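You operate a simulated robot arm through the tools that you are given. There is no shell and no other tool.

You are at the controls of a simulated robot arm. One attempt, no reset.

TASK
Set the black fold dial to 4, the yellow one to 3, then draw the paper on by hand.
Fine: mains stays off. Black DRAW lever by the fold dials ON, then one turn of the hand wheel by the waste tray, a quarter more at most.

The check looks at the end state, three seconds after you hand in, the way a careful person would. Anything else that was tipped, shoved, dropped, spilled or broken makes it a failure. Flat cloth is picked up by pressing the open fingertips on it (5 to 10 N) and closing them slowly along it; thin cloth reads only 2 to 8 mm in the jaws.

THE ROBOT
A 6-joint arm with a two-finger parallel gripper, fixed in place. Base frame: the origin is at the foot of the arm, x ahead of it, y to its left, z up. Readings come in m, rad, newtons and seconds.
With the tool pointing down near the work surface it reaches from about 0.1 to 0.56 m from the base axis. Its first joint turns from -1.152 to 1.152 rad. Payload 2.45 kg.
Tool frame: the origin (TCP) lies between the finger pads and is the grasp point; the fingertips stand 0.024 m ahead of it; z points along the fingers, y is the line along which they close. The gripper opens to 0.068 m. The fingers are 0.017 m wide and 0.01 m thick; the gripper's body (0.04 by 0.07 m) begins 0.041 m behind the TCP.
Orientation is that of the tool frame in the base frame, as a unit quaternion [x, y, z, w]. With the fingers straight down and closing along the base's y, the tool's x points along the base's -x, its y along +y and its z along -z.

THE INTERFACE
- The arm moves only by the tool play_rows. Its argument "series" is a list of rows, each an object of numbers (a shift or turn left out is 0, a gripper value left out holds the last): "tx", "ty", "tz": the shift along the tool's x, y, z in units of 150 mm (1.0 is 150 mm); "wx", "wy", "wz": the turn, a rotation vector about the tool's x, y, z in units of 180 degrees (1.0 is 180 degrees); "fingers": the finger opening in m, from 0 to 0.068. In form: [{"tx": .., "ty": .., "tz": .., "wx": .., "wy": .., "wz": .., "fingers": ..}, ...]. A call has 1 to 20 rows; each row is the pose to reach, as a shift and turn from the pose commanded when the call began, along the tool's axes at that moment. A call with a number of a shift or a turn outside -1 to 1 is refused whole. Each row takes 0.2 s and may step no farther than 0.05 m and 0.15 rad from the row before; otherwise, or with a gripper value out of range, the whole call is refused. A pose out of reach is approached as far as the arm can. The call stops where the force on the tool passes 90 N (or 10 N more than at its start, if that is more) or the arm is blocked; 0.2 s more then pass. The fingers move at their own pace (about 0.108 m/s each) and stop on an object; they squeeze with about 45 N. The grip force told is the motor's: it shows also when the fingers shut on nothing. Time passes only in rows, and 0.2 s behind the last, so rows that repeat a pose let the fingers close. The reply holds the time, the measured pose of the TCP, the force on the tool along the base axes, the opening and the grip force, in the units named above and with some noise, with the torque about the TCP (base axes, N m) and any sound that the robot's microphone picked up.
- Cameras (640 x 400 px; columns grow to the right, rows downward): "scene" is fixed at [0.1426, 0.3972, 1.4711]; the picture's right is [-0.93, -0.36, 0.00], its down [-0.19, 0.49, -0.85] and it looks along [0.31, -0.79, -0.53] (base axes); focal length 291 px, centre (320, 200). "wrist" rides on the gripper at [0.084, 0.011, -0.075] in the tool frame; the picture's right is [-0.13, 0.99, 0.00], its down [-0.60, -0.08, -0.79] and it looks along [-0.79, -0.10, 0.61] (tool axes); focal length 251 px, centre (320, 200). There is no depth. A picture from a camera that has moved, and an enlarged one, comes with that camera's place and axes in the base frame and with its lens.
- snapshot(camera): a new picture of that camera. No time passes.
- enlarge(camera, box): a new picture of the part [left, top, right, bottom] of that camera's present view, enlarged. No time passes.
- finish_job(): hands the job in; it is judged then, once.

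Places have to be worked out from the pictures, the camera data and where the tool is seen. Open the gripper and draw the arm clear of the work before you hand the job in, unless the task says otherwise.

The tools are called after ">>>" as name(argument=value, ...) on one line, values as JSON. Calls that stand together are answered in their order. play_rows: Moves the arm, as the interface text tells. Its arguments: {"type":"object","properties":{"series":{"type":"array"}},"required":["series"]} The other tools are called the same way: snapshot (camera) takes a picture; enlarge (camera, box) takes an enlarged picture of a part of a camera's view; finish_job () hands the job in.

At the start:

```text
time_s: 0.0
ee_pos: [0.4483, -0.0646, 1.3193]
tool_rot: [0.001, 1.0, -0.001, 0.0]
contact_force: [0.8, 0.1, 1.1]
moment: [0.01, -0.02, -0.02]
gripper_width: 0.068
grip_force: 0.0
```

scene: 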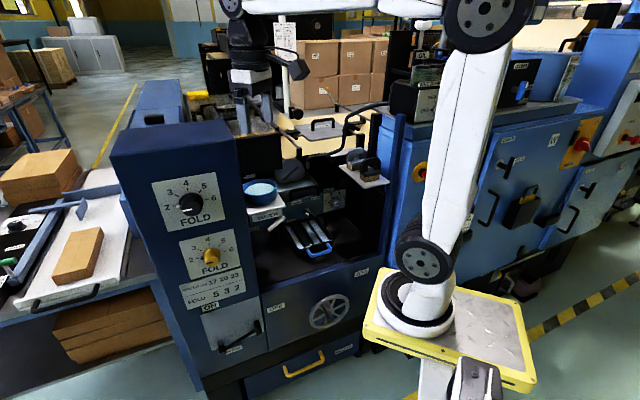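
wrist: 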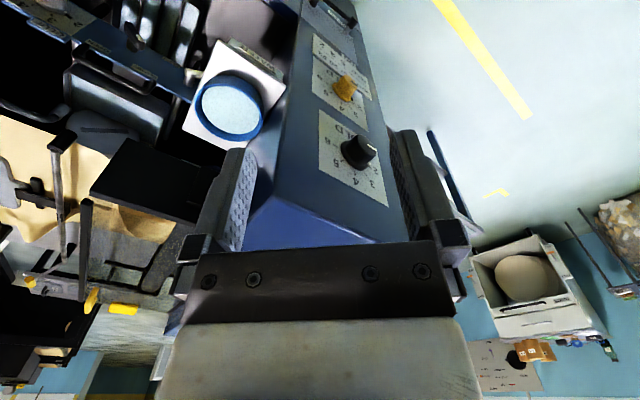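

I start by looking closely at the dials, the lever and the hand wheel before moving anything.

>>> enlarge(camera="scene", box=[140, 160, 280, 250])

>>> enlarge(camera="scene", box=[160, 230, 280, 310])

>>> enlarge(camera="scene", box=[180, 270, 400, 400])

>>> enlarge(camera="wrist", box=[280, 0, 440, 220])

>>> enlarge(camera="scene", box=[230, 80, 400, 260])

```text
4.44 times, centred on (210, 205) of scene
camera zoom: at [0.1426, 0.3972, 1.4711], right [-0.93, -0.36, 0.0], down [-0.19, 0.49, -0.85], along [0.31, -0.79, -0.53], focal length 1295 px, centre (809, 178)
```

zoom: 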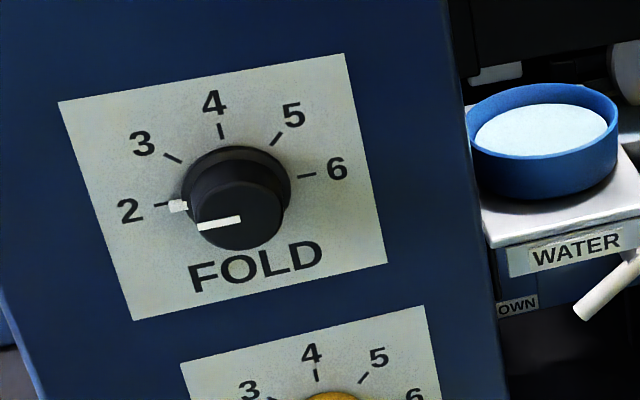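

```text
5.00 times, centred on (220, 270) of scene
camera zoom: at [0.1426, 0.3972, 1.4711], right [-0.93, -0.36, 0.0], down [-0.19, 0.49, -0.85], along [0.31, -0.79, -0.53], focal length 1456 px, centre (820, -150)
```

zoom: 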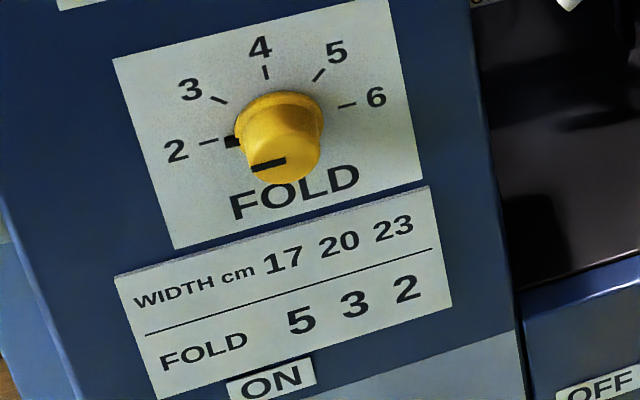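

```text
2.91 times, centred on (290, 335) of scene
camera zoom: at [0.1426, 0.3972, 1.4711], right [-0.93, -0.36, 0.0], down [-0.19, 0.49, -0.85], along [0.31, -0.79, -0.53], focal length 847 px, centre (407, -193)
```

zoom: 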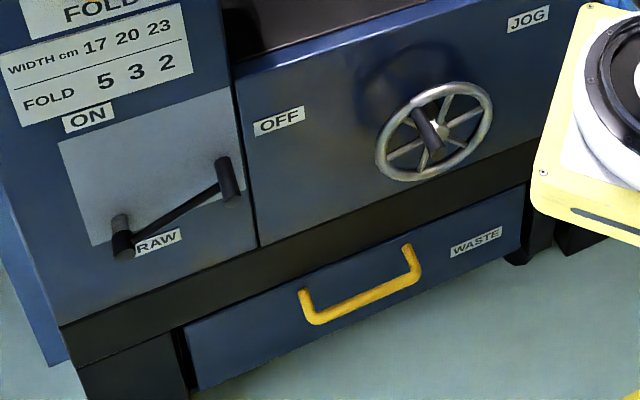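

```text
1.82 times, centred on (360, 110) of wrist
camera zoom: at [0.363, -0.0555, 1.395], right [0.13, 0.99, 0.0], down [0.6, -0.08, 0.79], along [0.79, -0.1, -0.61], focal length 457 px, centre (247, 364)
```

zoom: 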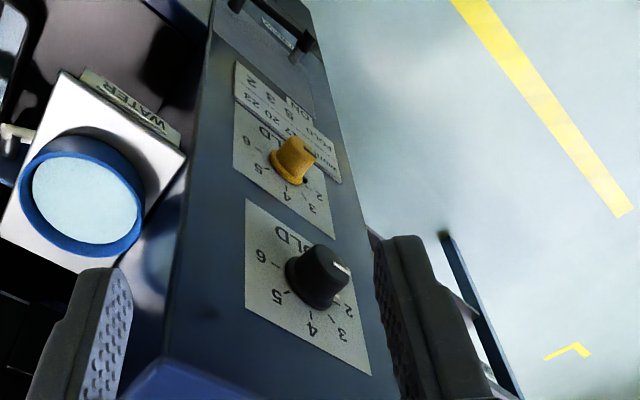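

```text
2.22 times, centred on (315, 170) of scene
camera zoom: at [0.1426, 0.3972, 1.4711], right [-0.93, -0.36, 0.0], down [-0.19, 0.49, -0.85], along [0.31, -0.79, -0.53], focal length 647 px, centre (331, 267)
```

zoom: 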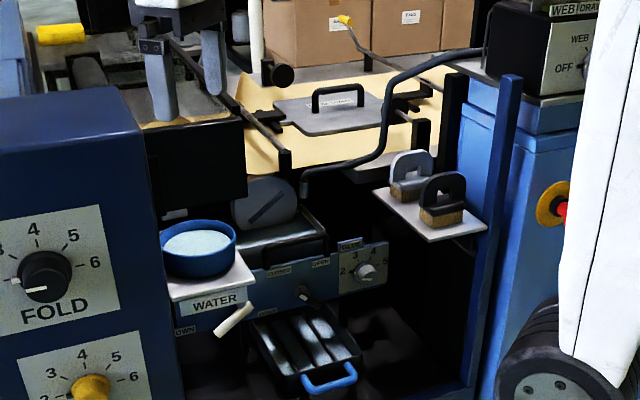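

The dial panel triangulates to roughly (0.645, -0.04, 1.1) and faces about (-0.67, +0.75, 0). I back away from the panel and turn the wrist camera toward it for a frontal view.

>>> play_rows(series=[{"ty": 0.16, "tx": 0.03, "wz": 0.0445}, {"ty": 0.32, "tx": 0.06, "wz": 0.089}, {"ty": 0.48, "tx": 0.1, "wz": 0.1335}, {"ty": 0.64, "tx": 0.13, "wz": 0.178}, {"ty": 0.8, "tx": 0.16, "wz": 0.2225}, {"ty": 0.95, "tx": 0.2, "wz": 0.267}])

>>> snapshot(camera="wrist")

>>> snapshot(camera="scene")

```text
time_s: 1.4
ee_pos: [0.4176, 0.0779, 1.3185]
tool_rot: [0.408, 0.913, 0.0, 0.0]
contact_force: [-0.3, 0.7, 0.7]
moment: [-0.01, -0.01, 0.02]
gripper_width: 0.0681
grip_force: 0.1
```

```text
taken
camera wrist: at [0.3688, 0.1462, 1.3939], right [0.82, 0.57, 0.0], down [0.34, -0.5, 0.79], along [0.45, -0.65, -0.61], focal length 251 px, centre (320, 200)
```

wrist: 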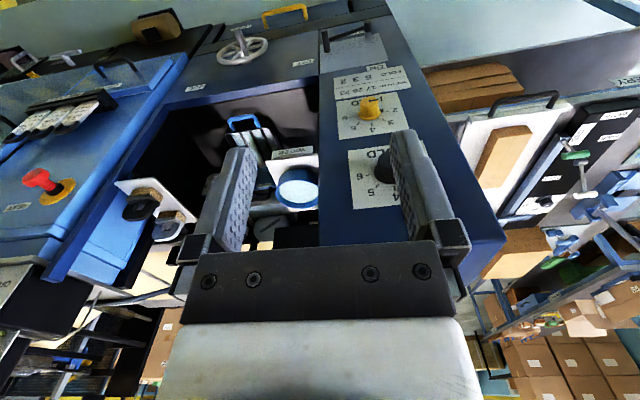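

```text
taken
```

scene: 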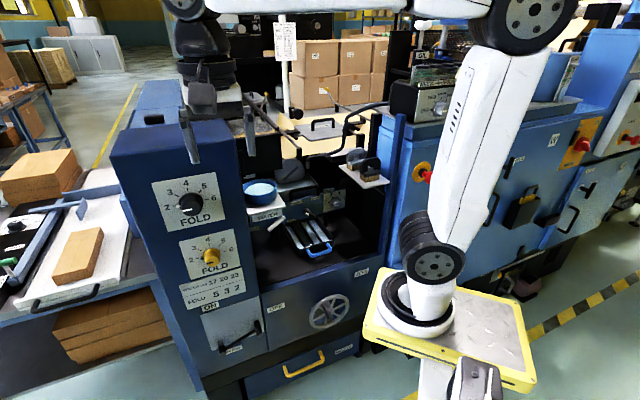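

The wrist view now sees the whole front upside down. I enlarge the dials, lever and wheel.

>>> enlarge(camera="wrist", box=[300, 0, 460, 100])

>>> enlarge(camera="wrist", box=[180, 0, 340, 100])

>>> enlarge(camera="wrist", box=[300, 60, 540, 260])

```text
4.00 times, centred on (380, 50) of wrist
camera zoom: at [0.3688, 0.1462, 1.3939], right [0.82, 0.57, 0.0], down [0.34, -0.5, 0.79], along [0.45, -0.65, -0.61], focal length 1006 px, centre (80, 800)
```

zoom: 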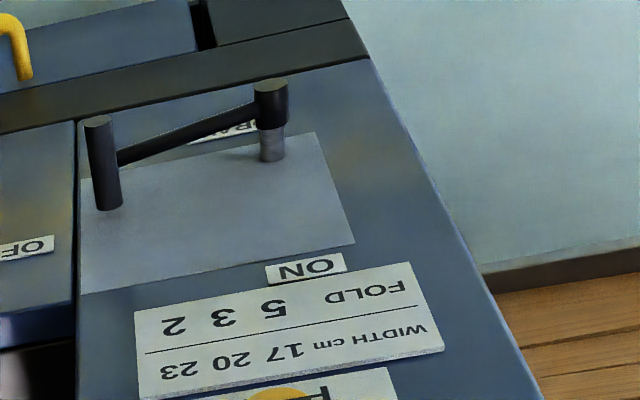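

```text
4.00 times, centred on (260, 50) of wrist
camera zoom: at [0.3688, 0.1462, 1.3939], right [0.82, 0.57, 0.0], down [0.34, -0.5, 0.79], along [0.45, -0.65, -0.61], focal length 1006 px, centre (560, 800)
```

zoom: 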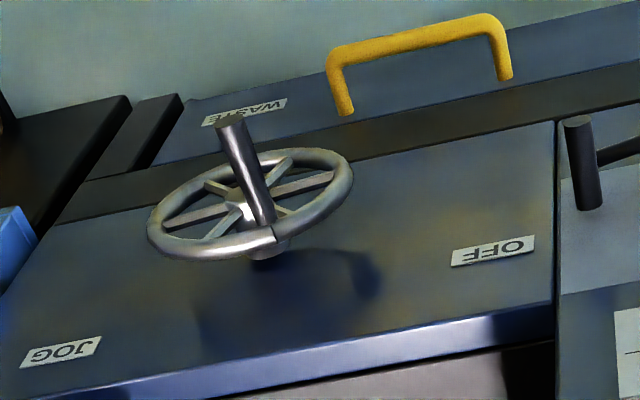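

```text
2.00 times, centred on (420, 160) of wrist
camera zoom: at [0.3688, 0.1462, 1.3939], right [0.82, 0.57, 0.0], down [0.34, -0.5, 0.79], along [0.45, -0.65, -0.61], focal length 503 px, centre (120, 280)
```

zoom: 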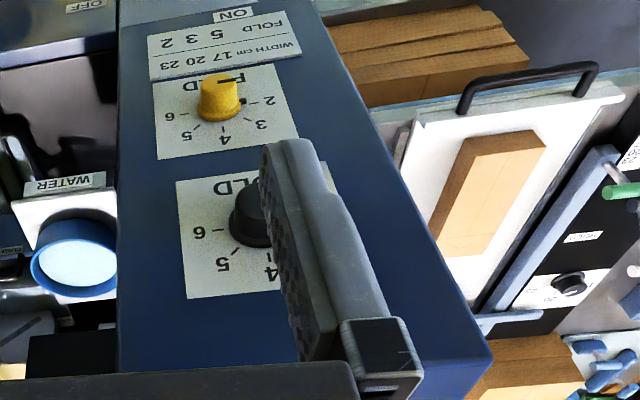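

The panel edges put its normal at about (-0.707, 0.707, 0), so I square the yaw to 45° and then tilt the tool to horizontal, pointing at the panel. I stay about 0.24 m off it.

>>> play_rows(series=[{"wz": -0.0175}])

>>> play_rows(series=[{"wy": -0.0455, "tz": 0.08, "ty": 0.045}, {"wy": -0.091, "tz": 0.16, "ty": 0.09}, {"wy": -0.1365, "tz": 0.24, "ty": 0.135}, {"wy": -0.182, "tz": 0.32, "ty": 0.18}, {"wy": -0.2275, "tz": 0.4, "ty": 0.225}, {"wy": -0.273, "tz": 0.48, "ty": 0.27}, {"wy": -0.3185, "tz": 0.56, "ty": 0.315}, {"wy": -0.364, "tz": 0.64, "ty": 0.36}, {"wy": -0.4095, "tz": 0.72, "ty": 0.405}, {"wy": -0.455, "tz": 0.8, "ty": 0.45}, {"wy": -0.5, "tz": 0.9, "ty": 0.52}])

>>> snapshot(camera="wrist")

>>> snapshot(camera="scene")

```text
time_s: 1.8
ee_pos: [0.4171, 0.0768, 1.3188]
tool_rot: [0.382, 0.924, -0.001, 0.0]
contact_force: [-0.1, 1.3, -0.4]
moment: [0.01, -0.02, 0.03]
gripper_width: 0.0681
grip_force: 0.0
```

```text
time_s: 4.2
ee_pos: [0.4724, 0.1332, 1.1846]
tool_rot: [0.269, 0.652, -0.269, 0.656]
contact_force: [0.6, -0.1, -0.4]
moment: [0.05, 0.03, -0.02]
gripper_width: 0.0682
grip_force: 0.1
```

```text
taken
camera wrist: at [0.4267, 0.1927, 1.101], right [0.7, 0.7, 0.13], down [-0.62, 0.5, 0.6], along [0.36, -0.5, 0.79], focal length 251 px, centre (320, 200)
```

wrist: 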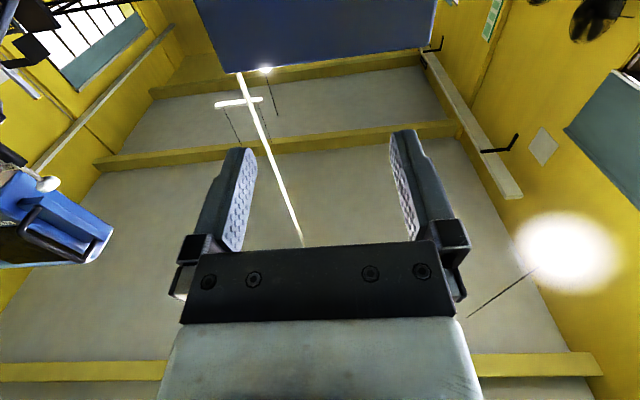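

```text
taken
```

scene: 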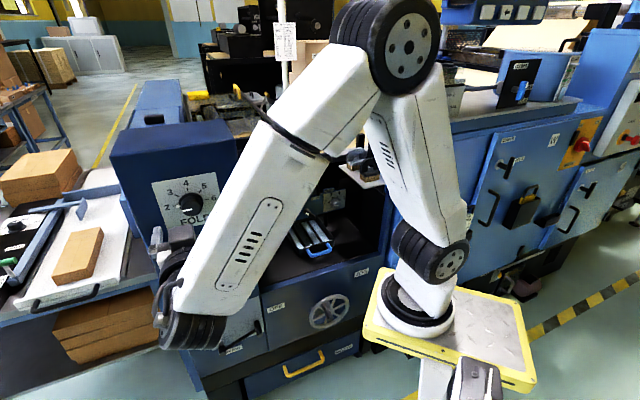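

The arm reaches this tilt. Rectifying the scene picture puts the ticks 45° apart, with both pointers on 2. The black axis is at h=0.4286, z=1.096 with the plate at ν=-0.485 (h along the panel's left, ν along its outward normal). I roll -45°, go down to axis height and come partway forward.

>>> play_rows(series=[{"wz": -0.0417, "tx": 0.1}, {"wz": -0.0834, "tx": 0.2}, {"wz": -0.125, "tx": 0.3}, {"wz": -0.1667, "tx": 0.4}, {"wz": -0.2083, "tx": 0.5, "tz": 0.1}, {"wz": -0.25, "tx": 0.591, "tz": 0.3}, {"wz": -0.25, "tx": 0.591, "tz": 0.533}, {"wz": -0.25, "tx": 0.591, "tz": 0.533}])

>>> snapshot(camera="wrist")

>>> snapshot(camera="scene")

```text
time_s: 6.0
ee_pos: [0.5286, 0.0747, 1.0935]
tool_rot: [-0.002, 0.707, -0.5, 0.5]
contact_force: [-0.3, 0.4, 0.5]
moment: [0.0, -0.01, 0.0]
gripper_width: 0.0681
grip_force: 0.0
```

```text
taken
camera wrist: at [0.4392, 0.0909, 1.0289], right [0.56, 0.56, -0.61], down [-0.3, 0.82, 0.48], along [0.77, -0.09, 0.63], focal length 251 px, centre (320, 200)
```

wrist: 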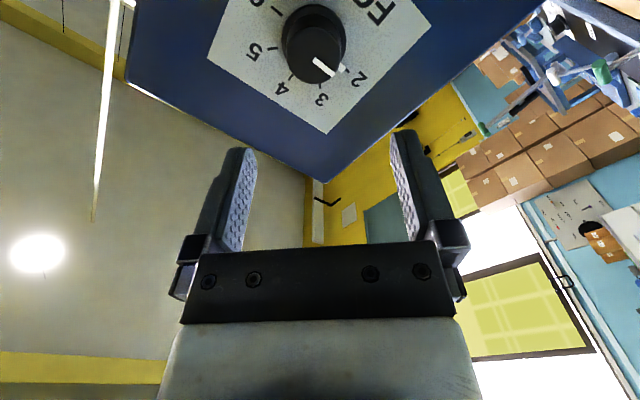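

```text
taken
```

scene: 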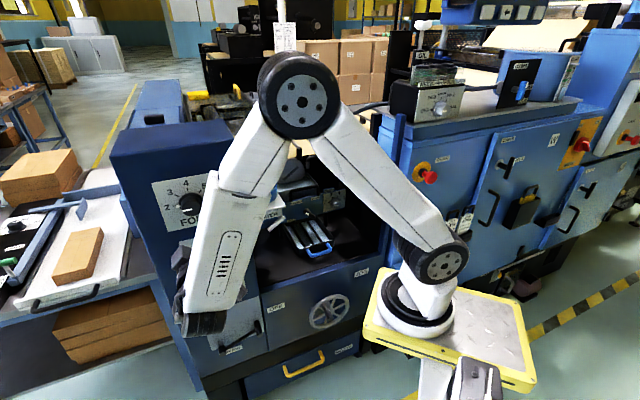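

The knob is in view above the fingers. I enlarge it to compare with the predicted projection of the knob face, (322, 55).

>>> enlarge(camera="wrist", box=[220, 0, 440, 140])

```text
2.86 times, centred on (330, 70) of wrist
camera zoom: at [0.4392, 0.0909, 1.0289], right [0.56, 0.56, -0.61], down [-0.3, 0.82, 0.48], along [0.77, -0.09, 0.63], focal length 718 px, centre (291, 571)
```

zoom: 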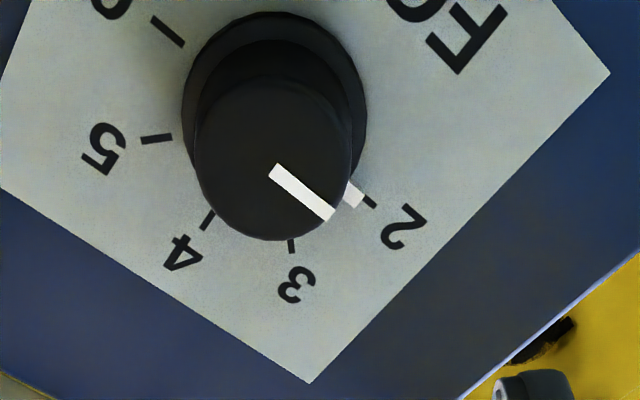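

The knob sits about 6 px left and 7 px below the tool axis, roughly 6 mm up. I correct by that and advance 75 mm, stopping short of the knob, then look again.

>>> play_rows(series=[{"tx": -0.021, "ty": -0.036, "tz": 0.2}, {"tx": -0.021, "ty": -0.036, "tz": 0.4}, {"tx": -0.021, "ty": -0.036, "tz": 0.5}, {"tx": -0.021, "ty": -0.036, "tz": 0.5}])

>>> snapshot(camera="wrist")

```text
time_s: 7.0
ee_pos: [0.58, 0.0207, 1.1006]
tool_rot: [-0.001, 0.707, -0.499, 0.5]
contact_force: [-0.9, -0.2, 0.3]
moment: [-0.01, -0.02, -0.02]
gripper_width: 0.068
grip_force: 0.0
```

```text
taken
camera wrist: at [0.4906, 0.0374, 1.0343], right [0.56, 0.56, -0.61], down [-0.3, 0.82, 0.48], along [0.77, -0.09, 0.63], focal length 251 px, centre (320, 200)
```

wrist: 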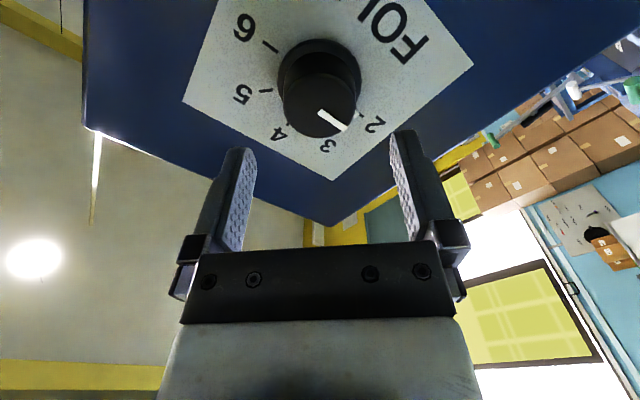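

The knob is centred on the finger midline and its face is about 57 mm ahead of the TCP. I advance 51 mm so the pads straddle the cap with the tips short of the plate, then close.

>>> play_rows(series=[{"tz": 0.12}, {"tz": 0.24}, {"tz": 0.343}, {"tz": 0.343}])

>>> snapshot(camera="wrist")

```text
time_s: 8.0
ee_pos: [0.6164, -0.0146, 1.1004]
tool_rot: [-0.001, 0.708, -0.499, 0.5]
contact_force: [0.6, -0.3, -0.2]
moment: [-0.01, 0.02, -0.01]
gripper_width: 0.0681
grip_force: 0.1
```

```text
taken
camera wrist: at [0.5272, 0.001, 1.0344], right [0.56, 0.56, -0.61], down [-0.3, 0.82, 0.48], along [0.77, -0.09, 0.63], focal length 251 px, centre (320, 200)
```

wrist: 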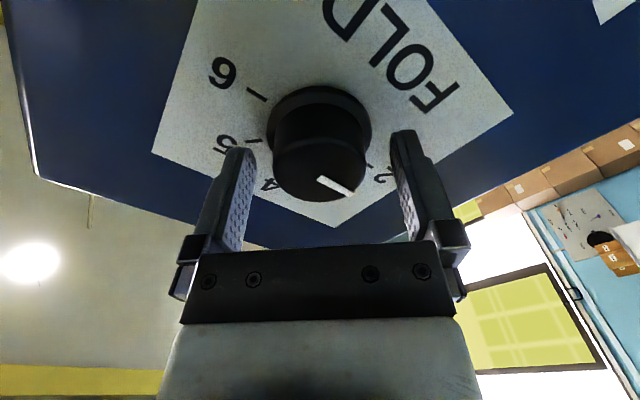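

The pads straddle the cap with about 17 mm of overlap. I close on it.

>>> play_rows(series=[{"fingers": 0.05}, {"fingers": 0.035}, {"fingers": 0.02}, {"fingers": 0.02}])

>>> snapshot(camera="wrist")

```text
time_s: 9.0
ee_pos: [0.6175, -0.0135, 1.1014]
tool_rot: [0.0, 0.707, -0.499, 0.5]
contact_force: [-0.6, -2.4, 0.2]
moment: [-0.11, -0.1, -0.02]
gripper_width: 0.0439
grip_force: 44.9
```

```text
taken
camera wrist: at [0.527, 0.0011, 1.0345], right [0.56, 0.56, -0.61], down [-0.3, 0.82, 0.48], along [0.77, -0.09, 0.63], focal length 251 px, centre (320, 200)
```

wrist: 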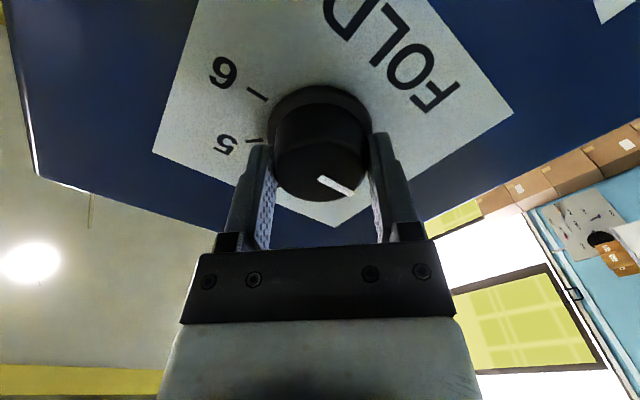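

The cap is gripped at 44 mm with negligible side force. I turn it +90° (clockwise), from 2 to 4.

>>> play_rows(series=[{"wz": 0.0455}, {"wz": 0.091}, {"wz": 0.1365}, {"wz": 0.182}, {"wz": 0.2275}, {"wz": 0.273}, {"wz": 0.3185}, {"wz": 0.364}, {"wz": 0.4095}, {"wz": 0.455}, {"wz": 0.5}, {"wz": 0.5}])

>>> snapshot(camera="wrist")

>>> snapshot(camera="scene")

```text
time_s: 10.9
ee_pos: [0.6178, -0.0155, 1.102]
tool_rot: [0.391, 0.604, -0.169, 0.674]
contact_force: [-21.3, 1.8, 7.1]
moment: [-0.38, -0.33, -0.25]
gripper_width: 0.0443
grip_force: 15.6
out of reach, approached as far as the arm can: row 8, 9
stopped in row 9: the force on the tool passed its limit at 106 N (the readings are from after the stop); the commanded pose is now the measured one
```

```text
taken
camera wrist: at [0.5911, 0.0665, 1.0296], right [0.67, 0.6, 0.44], down [-0.72, 0.38, 0.57], along [0.18, -0.7, 0.69], focal length 251 px, centre (320, 200)
```

wrist: 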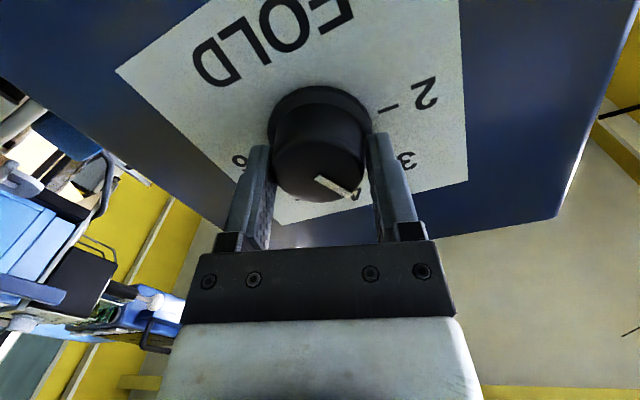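

```text
taken
```

scene: 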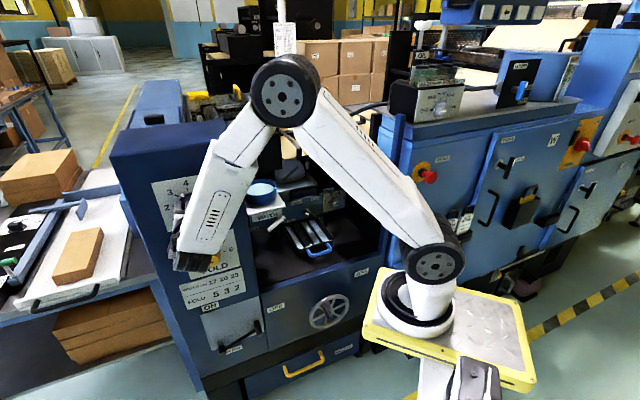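

A wrist joint ran into its limit after about 64° of turn (tool roll now about +19°). The pointer hasn't slipped in the jaws, so about 26° remain. I release, back off, unwind the roll and regrip.

>>> play_rows(series=[{"fingers": 0.068}, {"fingers": 0.068}, {"fingers": 0.068}])

>>> play_rows(series=[{"tz": -0.15}, {"tz": -0.3}, {"tz": -0.35, "wz": -0.04}, {"tz": -0.35, "wz": -0.08}, {"tz": -0.35, "wz": -0.12}, {"tz": -0.35, "wz": -0.16}, {"tz": -0.35, "wz": -0.2}, {"tz": -0.35, "wz": -0.24}, {"tz": -0.35, "wz": -0.28}, {"tz": -0.35, "wz": -0.32}, {"tz": -0.35, "wz": -0.355}, {"tz": -0.35, "wz": -0.355}])

>>> snapshot(camera="wrist")

>>> snapshot(camera="scene")

```text
time_s: 11.7
ee_pos: [0.6195, -0.015, 1.102]
tool_rot: [0.39, 0.605, -0.167, 0.673]
contact_force: [-0.3, 0.7, -0.3]
moment: [0.02, 0.02, 0.0]
gripper_width: 0.068
grip_force: 0.0
```

```text
time_s: 14.3
ee_pos: [0.5818, 0.0234, 1.1045]
tool_rot: [0.01, 0.72, -0.498, 0.483]
contact_force: [1.2, -0.9, 0.4]
moment: [0.01, -0.01, 0.0]
gripper_width: 0.0682
grip_force: 0.0
```

```text
taken
camera wrist: at [0.4917, 0.0438, 1.0404], right [0.56, 0.56, -0.61], down [-0.26, 0.82, 0.51], along [0.79, -0.13, 0.6], focal length 251 px, centre (320, 200)
```

wrist: 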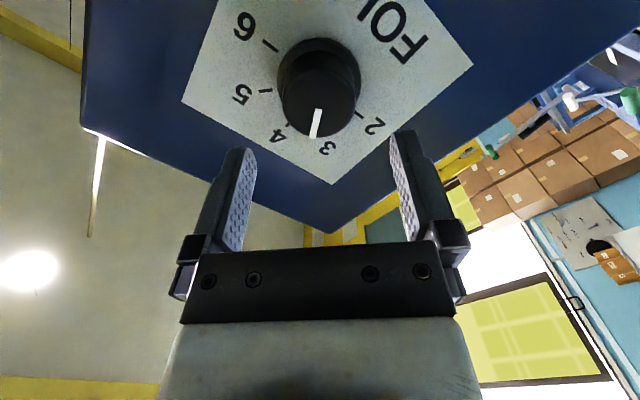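

```text
taken
```

scene: 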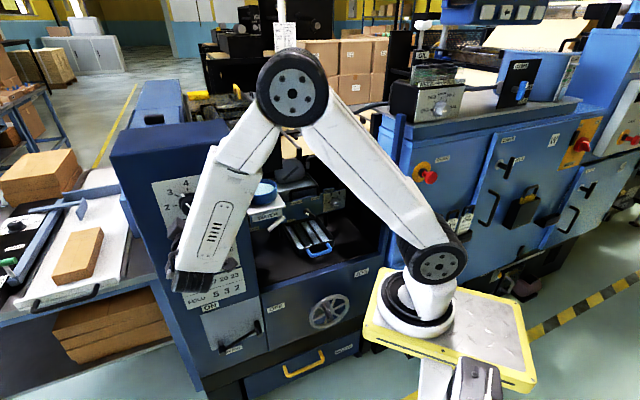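

The knob now points between 3 and 4. I first remove the residual ~2.7° tilt and recentre on the axis.

>>> play_rows(series=[{"wy": -0.0149, "wx": 0.0019, "tx": 0.025, "ty": 0.009}, {"wy": -0.0149, "wx": 0.0019, "tx": 0.025, "ty": 0.009}])

>>> enlarge(camera="wrist", box=[180, 0, 480, 190])

```text
time_s: 14.9
ee_pos: [0.5807, 0.0224, 1.1001]
tool_rot: [0.0, 0.707, -0.5, 0.5]
contact_force: [0.1, 0.0, -0.1]
moment: [0.0, -0.04, 0.0]
gripper_width: 0.0679
grip_force: 0.0
```

```text
2.11 times, centred on (330, 95) of wrist
camera zoom: at [0.491, 0.0382, 1.0335], right [0.56, 0.56, -0.61], down [-0.3, 0.82, 0.48], along [0.77, -0.09, 0.63], focal length 529 px, centre (299, 421)
```

zoom: 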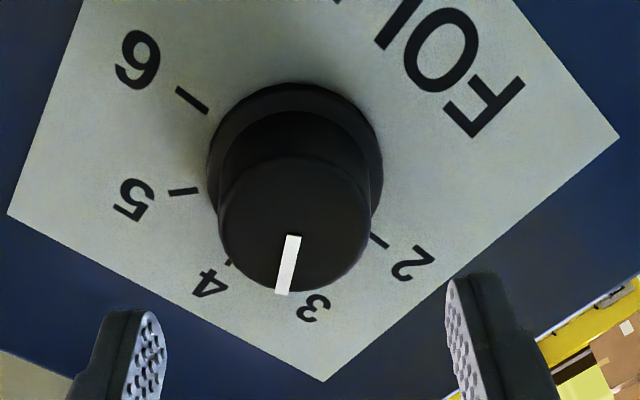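

Rectifying the pointer gives 26° short of 4, as expected. I advance again, grip, and turn +26°.

>>> play_rows(series=[{"tz": 0.12}, {"tz": 0.24}, {"tz": 0.345}, {"tz": 0.345}, {"tz": 0.345, "fingers": 0.05}, {"tz": 0.345, "fingers": 0.035}, {"tz": 0.345, "fingers": 0.02}, {"tz": 0.345, "fingers": 0.02}])

>>> play_rows(series=[{"wz": 0.04}, {"wz": 0.08}, {"wz": 0.12}, {"wz": 0.146}, {"wz": 0.146}])

>>> snapshot(camera="wrist")

```text
time_s: 16.7
ee_pos: [0.6183, -0.0163, 1.1006]
tool_rot: [0.003, 0.706, -0.502, 0.5]
contact_force: [-8.8, -10.1, 12.7]
moment: [-0.29, -0.28, -0.54]
gripper_width: 0.0442
grip_force: 44.8
```

```text
time_s: 17.9
ee_pos: [0.6166, -0.0161, 1.1001]
tool_rot: [0.162, 0.687, -0.373, 0.601]
contact_force: [-6.4, -18.7, 18.0]
moment: [0.33, 0.32, -0.74]
gripper_width: 0.0444
grip_force: 44.8
```

```text
taken
camera wrist: at [0.5526, 0.0252, 1.0177], right [0.7, 0.69, -0.19], down [-0.48, 0.65, 0.6], along [0.54, -0.32, 0.78], focal length 251 px, centre (320, 200)
```

wrist: 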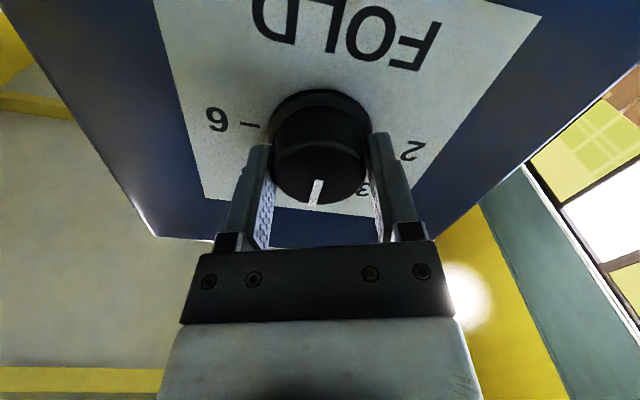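

The turn went through about 26° with only a modest side load. I release, back off and read the dial.

>>> play_rows(series=[{"fingers": 0.068}, {"fingers": 0.068}, {"fingers": 0.068}, {"tz": -0.2}, {"tz": -0.4}, {"tz": -0.5}, {"tz": -0.5}])

>>> enlarge(camera="wrist", box=[180, 0, 480, 190])

>>> enlarge(camera="scene", box=[140, 160, 280, 250])

```text
time_s: 19.5
ee_pos: [0.5648, 0.0389, 1.0993]
tool_rot: [0.162, 0.688, -0.374, 0.6]
contact_force: [0.7, -0.7, 0.8]
moment: [0.03, -0.01, -0.02]
gripper_width: 0.0679
grip_force: 0.0
```

```text
2.11 times, centred on (330, 95) of wrist
camera zoom: at [0.5001, 0.079, 1.0171], right [0.69, 0.69, -0.2], down [-0.47, 0.65, 0.6], along [0.54, -0.32, 0.78], focal length 529 px, centre (299, 421)
```

zoom: 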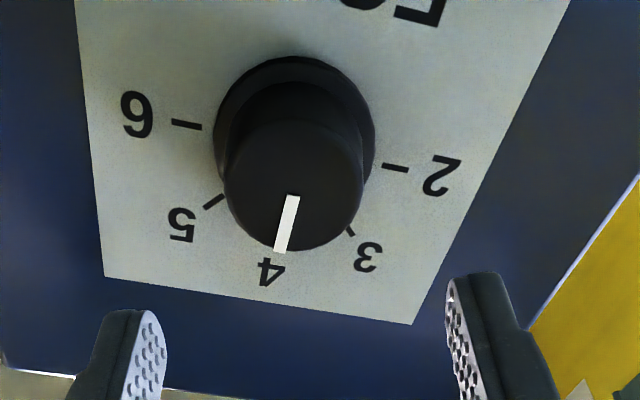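

```text
4.44 times, centred on (210, 205) of scene
camera zoom: at [0.1426, 0.3972, 1.4711], right [-0.93, -0.36, 0.0], down [-0.19, 0.49, -0.85], along [0.31, -0.79, -0.53], focal length 1295 px, centre (809, 178)
```

zoom: 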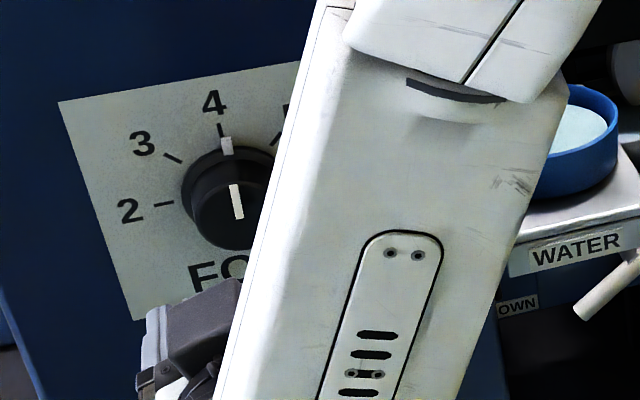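

Black is on 4: the tab lines up with the tick, and rectification gives under 2° of error. Next is the yellow dial, expected near h=0.411, z=0.928. I move down in front of it and unwind the roll.

>>> play_rows(series=[{"tx": 0.11, "ty": 0.025, "wz": -0.04}, {"tx": 0.22, "ty": 0.05, "wz": -0.08}, {"tx": 0.33, "ty": 0.075, "wz": -0.12}, {"tx": 0.44, "ty": 0.1, "wz": -0.16}, {"tx": 0.56, "ty": 0.127, "wz": -0.2}, {"tx": 0.67, "ty": 0.152, "wz": -0.24}, {"tx": 0.784, "ty": 0.178, "wz": -0.28}, {"tx": 0.784, "ty": 0.178, "wz": -0.28}])

>>> snapshot(camera="wrist")

>>> snapshot(camera="scene")

```text
time_s: 21.3
ee_pos: [0.5567, 0.0305, 0.9791]
tool_rot: [-0.148, 0.691, -0.595, 0.383]
contact_force: [-0.6, 0.2, 0.1]
moment: [0.02, -0.02, 0.02]
gripper_width: 0.0681
grip_force: 0.0
```

```text
taken
camera wrist: at [0.4508, 0.0298, 0.9402], right [0.33, 0.33, -0.88], down [-0.18, 0.94, 0.29], along [0.93, 0.06, 0.37], focal length 251 px, centre (320, 200)
```

wrist: 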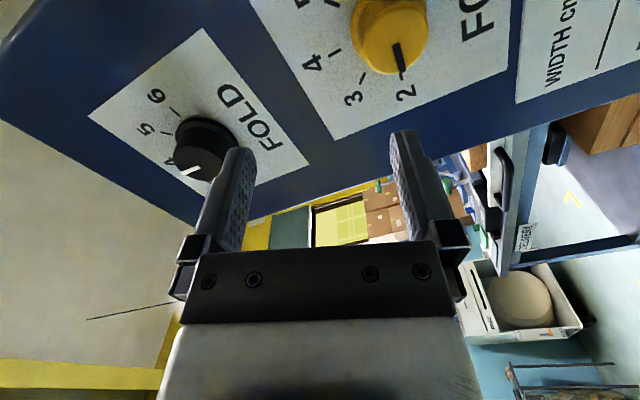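

```text
taken
```

scene: 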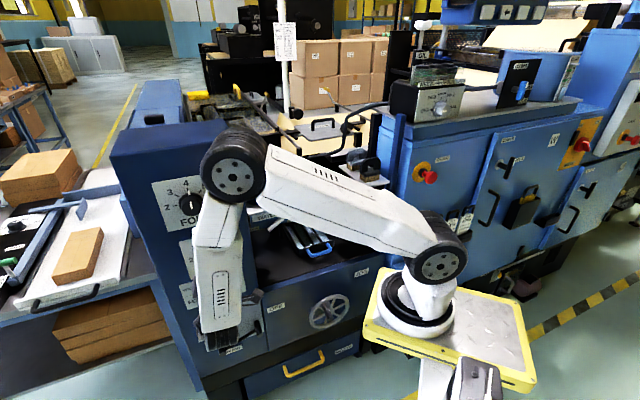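

The yellow knob face triangulates to h=0.411, z=0.929. I align with it and move 30 mm closer to verify.

>>> play_rows(series=[{"tx": 0.07, "ty": 0.15}, {"tx": 0.142, "ty": 0.299}, {"tx": 0.142, "ty": 0.299, "tz": 0.2}, {"tx": 0.142, "ty": 0.299, "tz": 0.2}])

>>> snapshot(camera="wrist")

```text
time_s: 22.3
ee_pos: [0.5755, 0.0067, 0.9319]
tool_rot: [-0.147, 0.691, -0.594, 0.384]
contact_force: [0.0, -0.2, 0.0]
moment: [-0.03, 0.0, 0.01]
gripper_width: 0.0678
grip_force: 0.1
```

```text
taken
camera wrist: at [0.4691, 0.0064, 0.8922], right [0.34, 0.33, -0.88], down [-0.18, 0.94, 0.29], along [0.92, 0.06, 0.38], focal length 251 px, centre (320, 200)
```

wrist: 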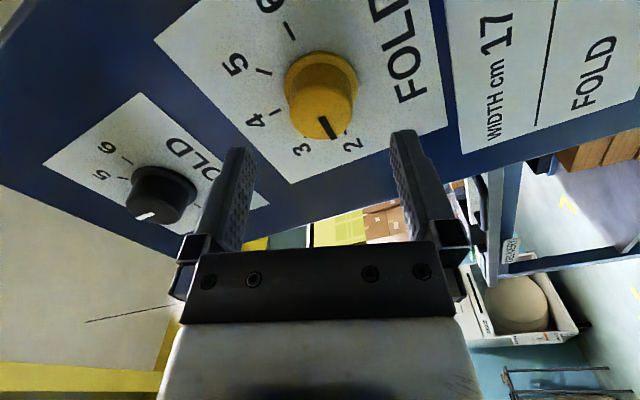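

The yellow knob is centred, with its face about 54 mm ahead of the TCP. I advance 48 mm and close on it.

>>> play_rows(series=[{"tz": 0.12}, {"tz": 0.24}, {"tz": 0.32}, {"tz": 0.32}, {"tz": 0.32, "fingers": 0.05}, {"tz": 0.32, "fingers": 0.035}, {"tz": 0.32, "fingers": 0.02}, {"tz": 0.32, "fingers": 0.02}])

>>> snapshot(camera="wrist")

```text
time_s: 24.1
ee_pos: [0.6076, -0.0283, 0.9295]
tool_rot: [-0.149, 0.692, -0.593, 0.384]
contact_force: [-17.1, 17.3, -2.1]
moment: [0.13, 0.1, 0.12]
gripper_width: 0.0393
grip_force: 45.2
```

```text
taken
camera wrist: at [0.5011, -0.0289, 0.8907], right [0.33, 0.33, -0.88], down [-0.18, 0.94, 0.29], along [0.93, 0.06, 0.37], focal length 251 px, centre (320, 200)
```

wrist: 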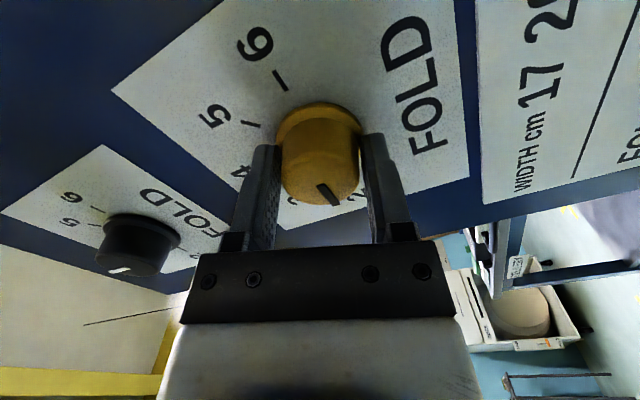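

Gripped at 39 mm; the knob is tapered, so there is some outward push. I turn it +45° from 2 to 3.

>>> play_rows(series=[{"wz": 0.042}, {"wz": 0.084}, {"wz": 0.126}, {"wz": 0.168}, {"wz": 0.21}, {"wz": 0.25}, {"wz": 0.25}])

>>> snapshot(camera="wrist")

```text
time_s: 25.7
ee_pos: [0.6081, -0.0281, 0.9304]
tool_rot: [0.13, 0.696, -0.402, 0.581]
contact_force: [-18.5, 13.9, -12.1]
moment: [0.43, 0.4, -0.12]
gripper_width: 0.0392
grip_force: 45.1
```

```text
taken
camera wrist: at [0.537, 0.0075, 0.8492], right [0.68, 0.68, -0.29], down [-0.43, 0.68, 0.58], along [0.59, -0.27, 0.76], focal length 251 px, centre (320, 200)
```

wrist: 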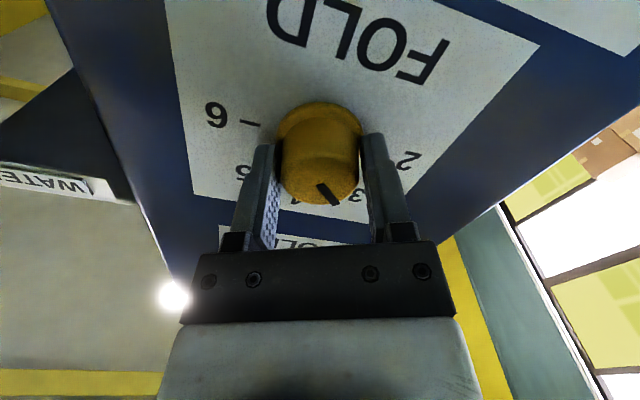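

The pointer moved with the jaws. I release, back off along the tool axis and read the dial.

>>> play_rows(series=[{"fingers": 0.068}, {"fingers": 0.068}, {"fingers": 0.068}, {"tz": -0.2}, {"tz": -0.4}, {"tz": -0.5}, {"tz": -0.5}])

>>> enlarge(camera="wrist", box=[180, 0, 480, 190])

>>> snapshot(camera="scene")

```text
time_s: 27.3
ee_pos: [0.5552, 0.0261, 0.9295]
tool_rot: [0.129, 0.695, -0.402, 0.581]
contact_force: [-0.8, -0.2, 0.3]
moment: [0.02, -0.02, -0.03]
gripper_width: 0.068
grip_force: 0.0
```

```text
2.11 times, centred on (330, 95) of wrist
camera zoom: at [0.4853, 0.0606, 0.8489], right [0.68, 0.68, -0.29], down [-0.44, 0.69, 0.58], along [0.59, -0.27, 0.76], focal length 529 px, centre (299, 421)
```

zoom: 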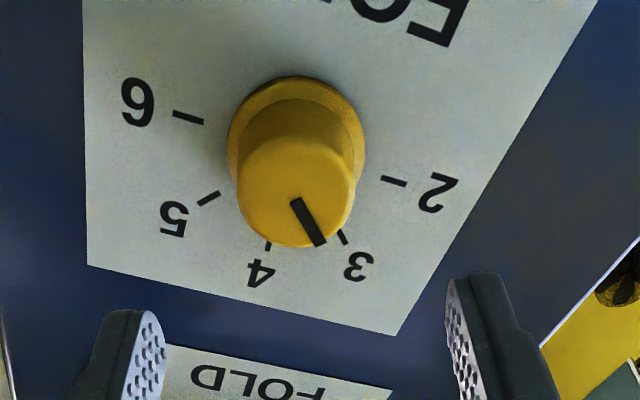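

```text
taken
```

scene: 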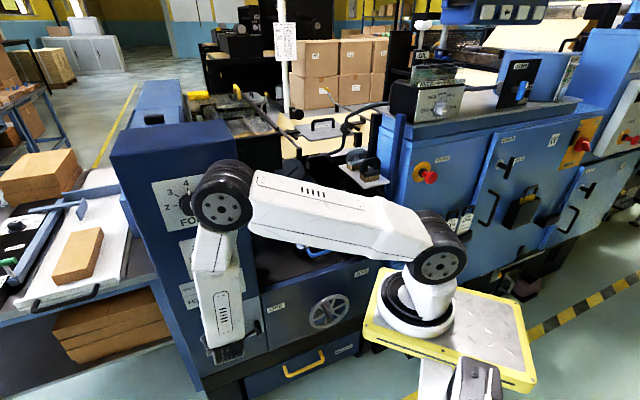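

Yellow reads 3, within about 3°. The lever peg triangulates to h=0.332, z=0.602, ν from -0.475 to -0.42. Its pivot is at h=0.4545, z=0.555, and the ON label is straight above the pivot, so it needs about 70° counter-clockwise. I descend well clear of the panel and roll to about -80°.

>>> play_rows(series=[{"tz": -0.2}, {"tx": 0.117, "ty": 0.025, "tz": -0.2, "wz": -0.039}, {"tx": 0.234, "ty": 0.05, "tz": -0.2, "wz": -0.078}, {"tx": 0.351, "ty": 0.074, "tz": -0.2, "wz": -0.117}, {"tx": 0.468, "ty": 0.1, "tz": -0.2, "wz": -0.156}, {"tx": 0.585, "ty": 0.124, "tz": -0.2, "wz": -0.195}, {"tx": 0.702, "ty": 0.148, "tz": -0.2, "wz": -0.234}, {"tx": 0.819, "ty": 0.172, "tz": -0.2, "wz": -0.273}, {"tx": 0.934, "ty": 0.197, "tz": -0.2, "wz": -0.311}, {"tx": 0.934, "ty": 0.197, "tz": -0.2, "wz": -0.311}])

>>> snapshot(camera="wrist")

>>> snapshot(camera="scene")

>>> enlarge(camera="scene", box=[140, 160, 280, 250])

```text
time_s: 29.5
ee_pos: [0.5145, 0.026, 0.7892]
tool_rot: [-0.213, 0.674, -0.628, 0.325]
contact_force: [-0.2, 0.0, 0.0]
moment: [0.02, 0.01, 0.01]
gripper_width: 0.0679
grip_force: 0.1
```

```text
taken
camera wrist: at [0.4034, 0.0216, 0.7654], right [0.21, 0.21, -0.96], down [-0.15, 0.97, 0.18], along [0.97, 0.1, 0.23], focal length 251 px, centre (320, 200)
```

wrist: 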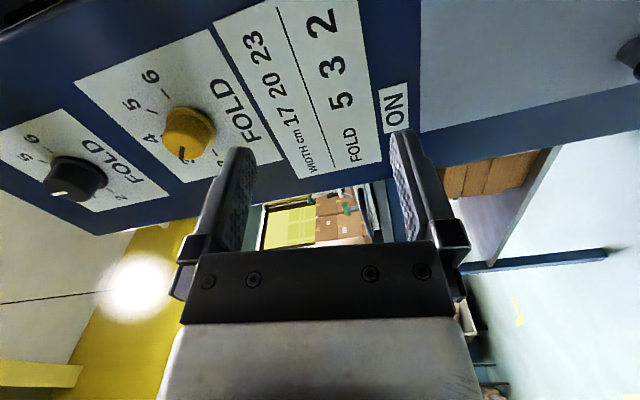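

```text
taken
```

scene: 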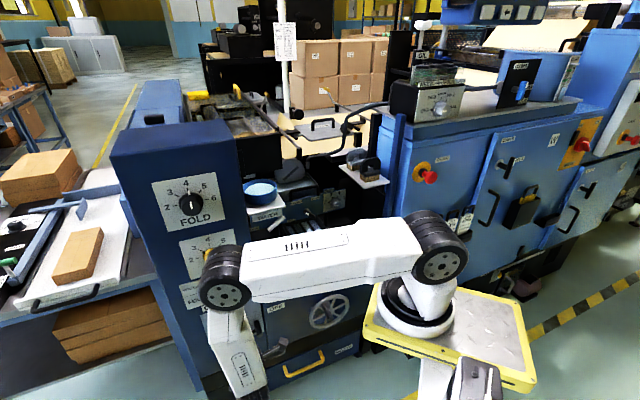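

```text
4.44 times, centred on (210, 205) of scene
camera zoom: at [0.1426, 0.3972, 1.4711], right [-0.93, -0.36, 0.0], down [-0.19, 0.49, -0.85], along [0.31, -0.79, -0.53], focal length 1295 px, centre (809, 178)
```

zoom: 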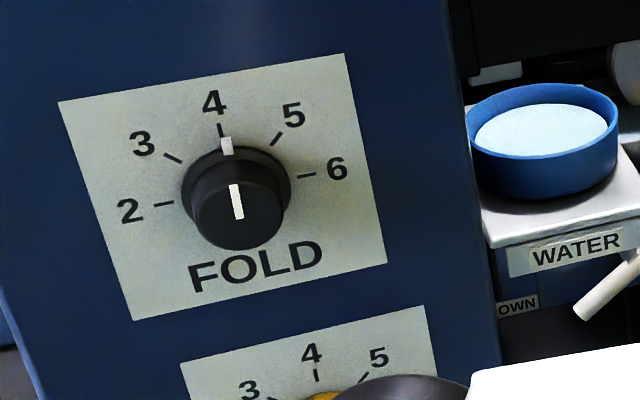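

Black is confirmed on 4. I continue down toward the lever peg, keeping the same stand-off.

>>> play_rows(series=[{"tx": 0.12, "ty": 0.2}, {"tx": 0.24, "ty": 0.4}, {"tx": 0.36, "ty": 0.6}, {"tx": 0.479, "ty": 0.796}, {"tx": 0.479, "ty": 0.796}])

>>> snapshot(camera="wrist")

>>> snapshot(camera="scene")

```text
time_s: 30.7
ee_pos: [0.4775, -0.01, 0.6587]
tool_rot: [-0.212, 0.674, -0.629, 0.326]
contact_force: [0.2, 0.3, -0.5]
moment: [0.0, 0.01, 0.01]
gripper_width: 0.0679
grip_force: 0.0
```

```text
taken
camera wrist: at [0.3671, -0.0141, 0.6353], right [0.21, 0.21, -0.95], down [-0.15, 0.97, 0.18], along [0.97, 0.1, 0.24], focal length 251 px, centre (320, 200)
```

wrist: 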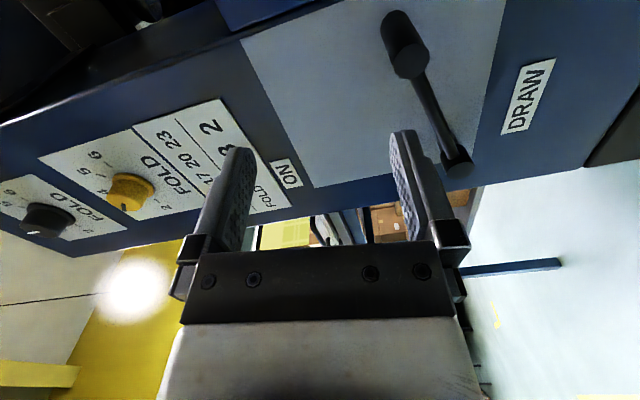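

```text
taken
```

scene: 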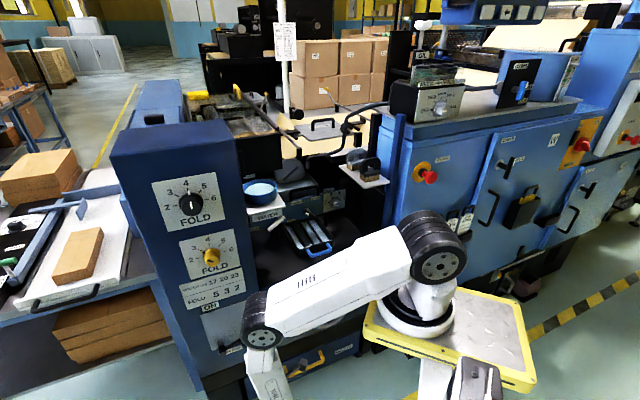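

Peg and pivot are both visible now. I enlarge to see where the lever's arm joins the peg.

>>> enlarge(camera="wrist", box=[340, 0, 500, 180])

>>> enlarge(camera="scene", box=[180, 220, 260, 280])

```text
2.22 times, centred on (420, 90) of wrist
camera zoom: at [0.3671, -0.0141, 0.6353], right [0.21, 0.21, -0.95], down [-0.15, 0.97, 0.18], along [0.97, 0.1, 0.24], focal length 559 px, centre (98, 444)
```

zoom: 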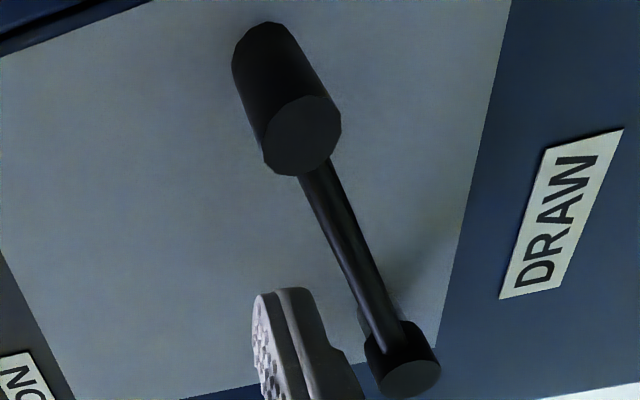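

```text
6.67 times, centred on (220, 250) of scene
camera zoom: at [0.1426, 0.3972, 1.4711], right [-0.93, -0.36, 0.0], down [-0.19, 0.49, -0.85], along [0.31, -0.79, -0.53], focal length 1942 px, centre (987, -133)
```

zoom: 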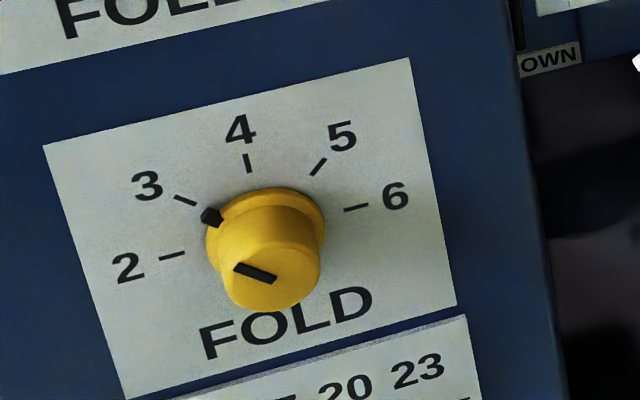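

Yellow is confirmed on 3. The peg face is at h≈0.329, z≈0.604. Before gripping I test in free space that the wrist can roll a further 70° negative.

>>> play_rows(series=[{"wz": -0.045}, {"wz": -0.09}, {"wz": -0.135}, {"wz": -0.18}, {"wz": -0.225}, {"wz": -0.27}, {"wz": -0.315}, {"wz": -0.36}, {"wz": -0.4}, {"wz": -0.4}])

>>> snapshot(camera="wrist")

```text
time_s: 32.9
ee_pos: [0.4762, -0.0098, 0.661]
tool_rot: [0.569, -0.421, 0.699, 0.107]
contact_force: [-0.4, -0.1, 0.0]
moment: [-0.02, 0.0, -0.02]
gripper_width: 0.0683
grip_force: 0.2
```

```text
taken
camera wrist: at [0.3893, 0.0083, 0.7311], right [-0.58, -0.58, -0.58], down [-0.31, 0.81, -0.5], along [0.75, -0.11, -0.65], focal length 251 px, centre (320, 200)
```

wrist: 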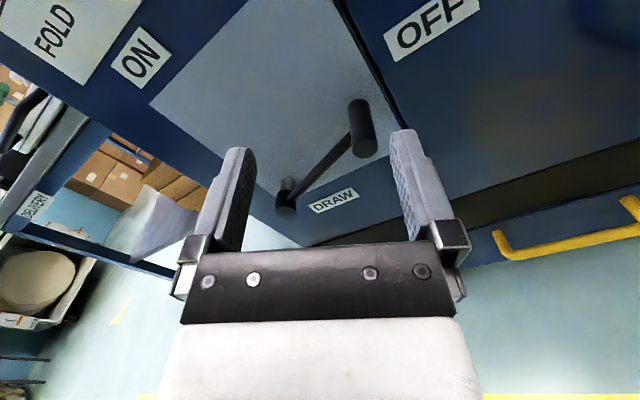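

The roll is free to -152° with no limit. I roll to -100°, where the jaws close nearly along the lever's travel, and drop to peg height.

>>> play_rows(series=[{"wz": 0.045, "tx": -0.05, "ty": 0.027}, {"wz": 0.09, "tx": -0.1, "ty": 0.055}, {"wz": 0.135, "tx": -0.15, "ty": 0.082}, {"wz": 0.18, "tx": -0.2, "ty": 0.11}, {"wz": 0.225, "tx": -0.25, "ty": 0.137}, {"wz": 0.27, "tx": -0.3, "ty": 0.165}, {"wz": 0.29, "tx": -0.333, "ty": 0.183}, {"wz": 0.29, "tx": -0.333, "ty": 0.183}])

>>> snapshot(camera="wrist")

```text
time_s: 34.7
ee_pos: [0.4754, -0.0103, 0.6035]
tool_rot: [0.325, -0.629, 0.674, -0.212]
contact_force: [0.3, -0.8, 0.6]
moment: [0.01, 0.02, -0.03]
gripper_width: 0.0681
grip_force: 0.1
```

```text
taken
camera wrist: at [0.3625, -0.018, 0.608], right [-0.03, -0.03, -1.0], down [-0.13, 0.99, -0.03], along [0.99, 0.13, -0.03], focal length 251 px, centre (320, 200)
```

wrist: 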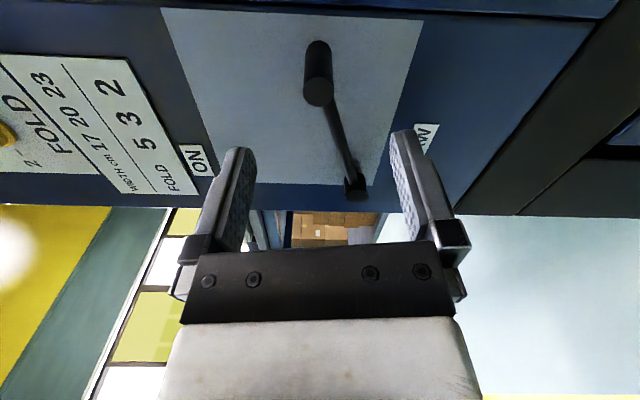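

The peg face is centred and 77 mm ahead of the TCP. I advance 73 mm, giving about 20 mm of overlap, and grip.

>>> play_rows(series=[{"tz": 0.13}, {"tz": 0.26}, {"tz": 0.39}, {"tz": 0.487}, {"tz": 0.487}, {"tz": 0.487, "fingers": 0.045}, {"tz": 0.487, "fingers": 0.025}, {"tz": 0.487, "fingers": 0.01}, {"tz": 0.487, "fingers": 0.01}])

>>> snapshot(camera="wrist")

```text
time_s: 36.7
ee_pos: [0.5265, -0.0617, 0.6048]
tool_rot: [0.326, -0.627, 0.675, -0.213]
contact_force: [-2.8, -0.3, 8.6]
moment: [-0.07, -0.05, 0.22]
gripper_width: 0.0196
grip_force: 37.1
```

```text
taken
camera wrist: at [0.4137, -0.0689, 0.6085], right [-0.03, -0.03, -1.0], down [-0.13, 0.99, -0.03], along [0.99, 0.13, -0.03], focal length 251 px, centre (320, 200)
```

wrist: 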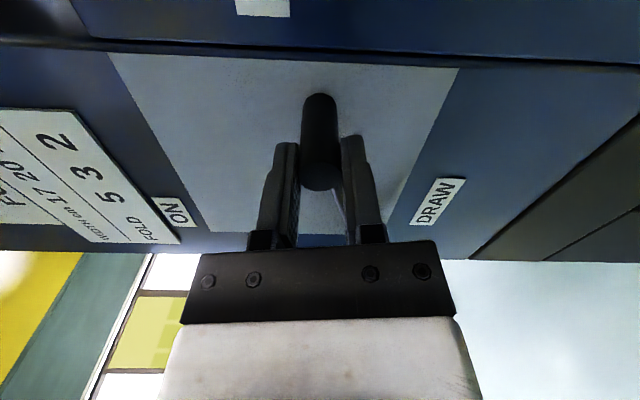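

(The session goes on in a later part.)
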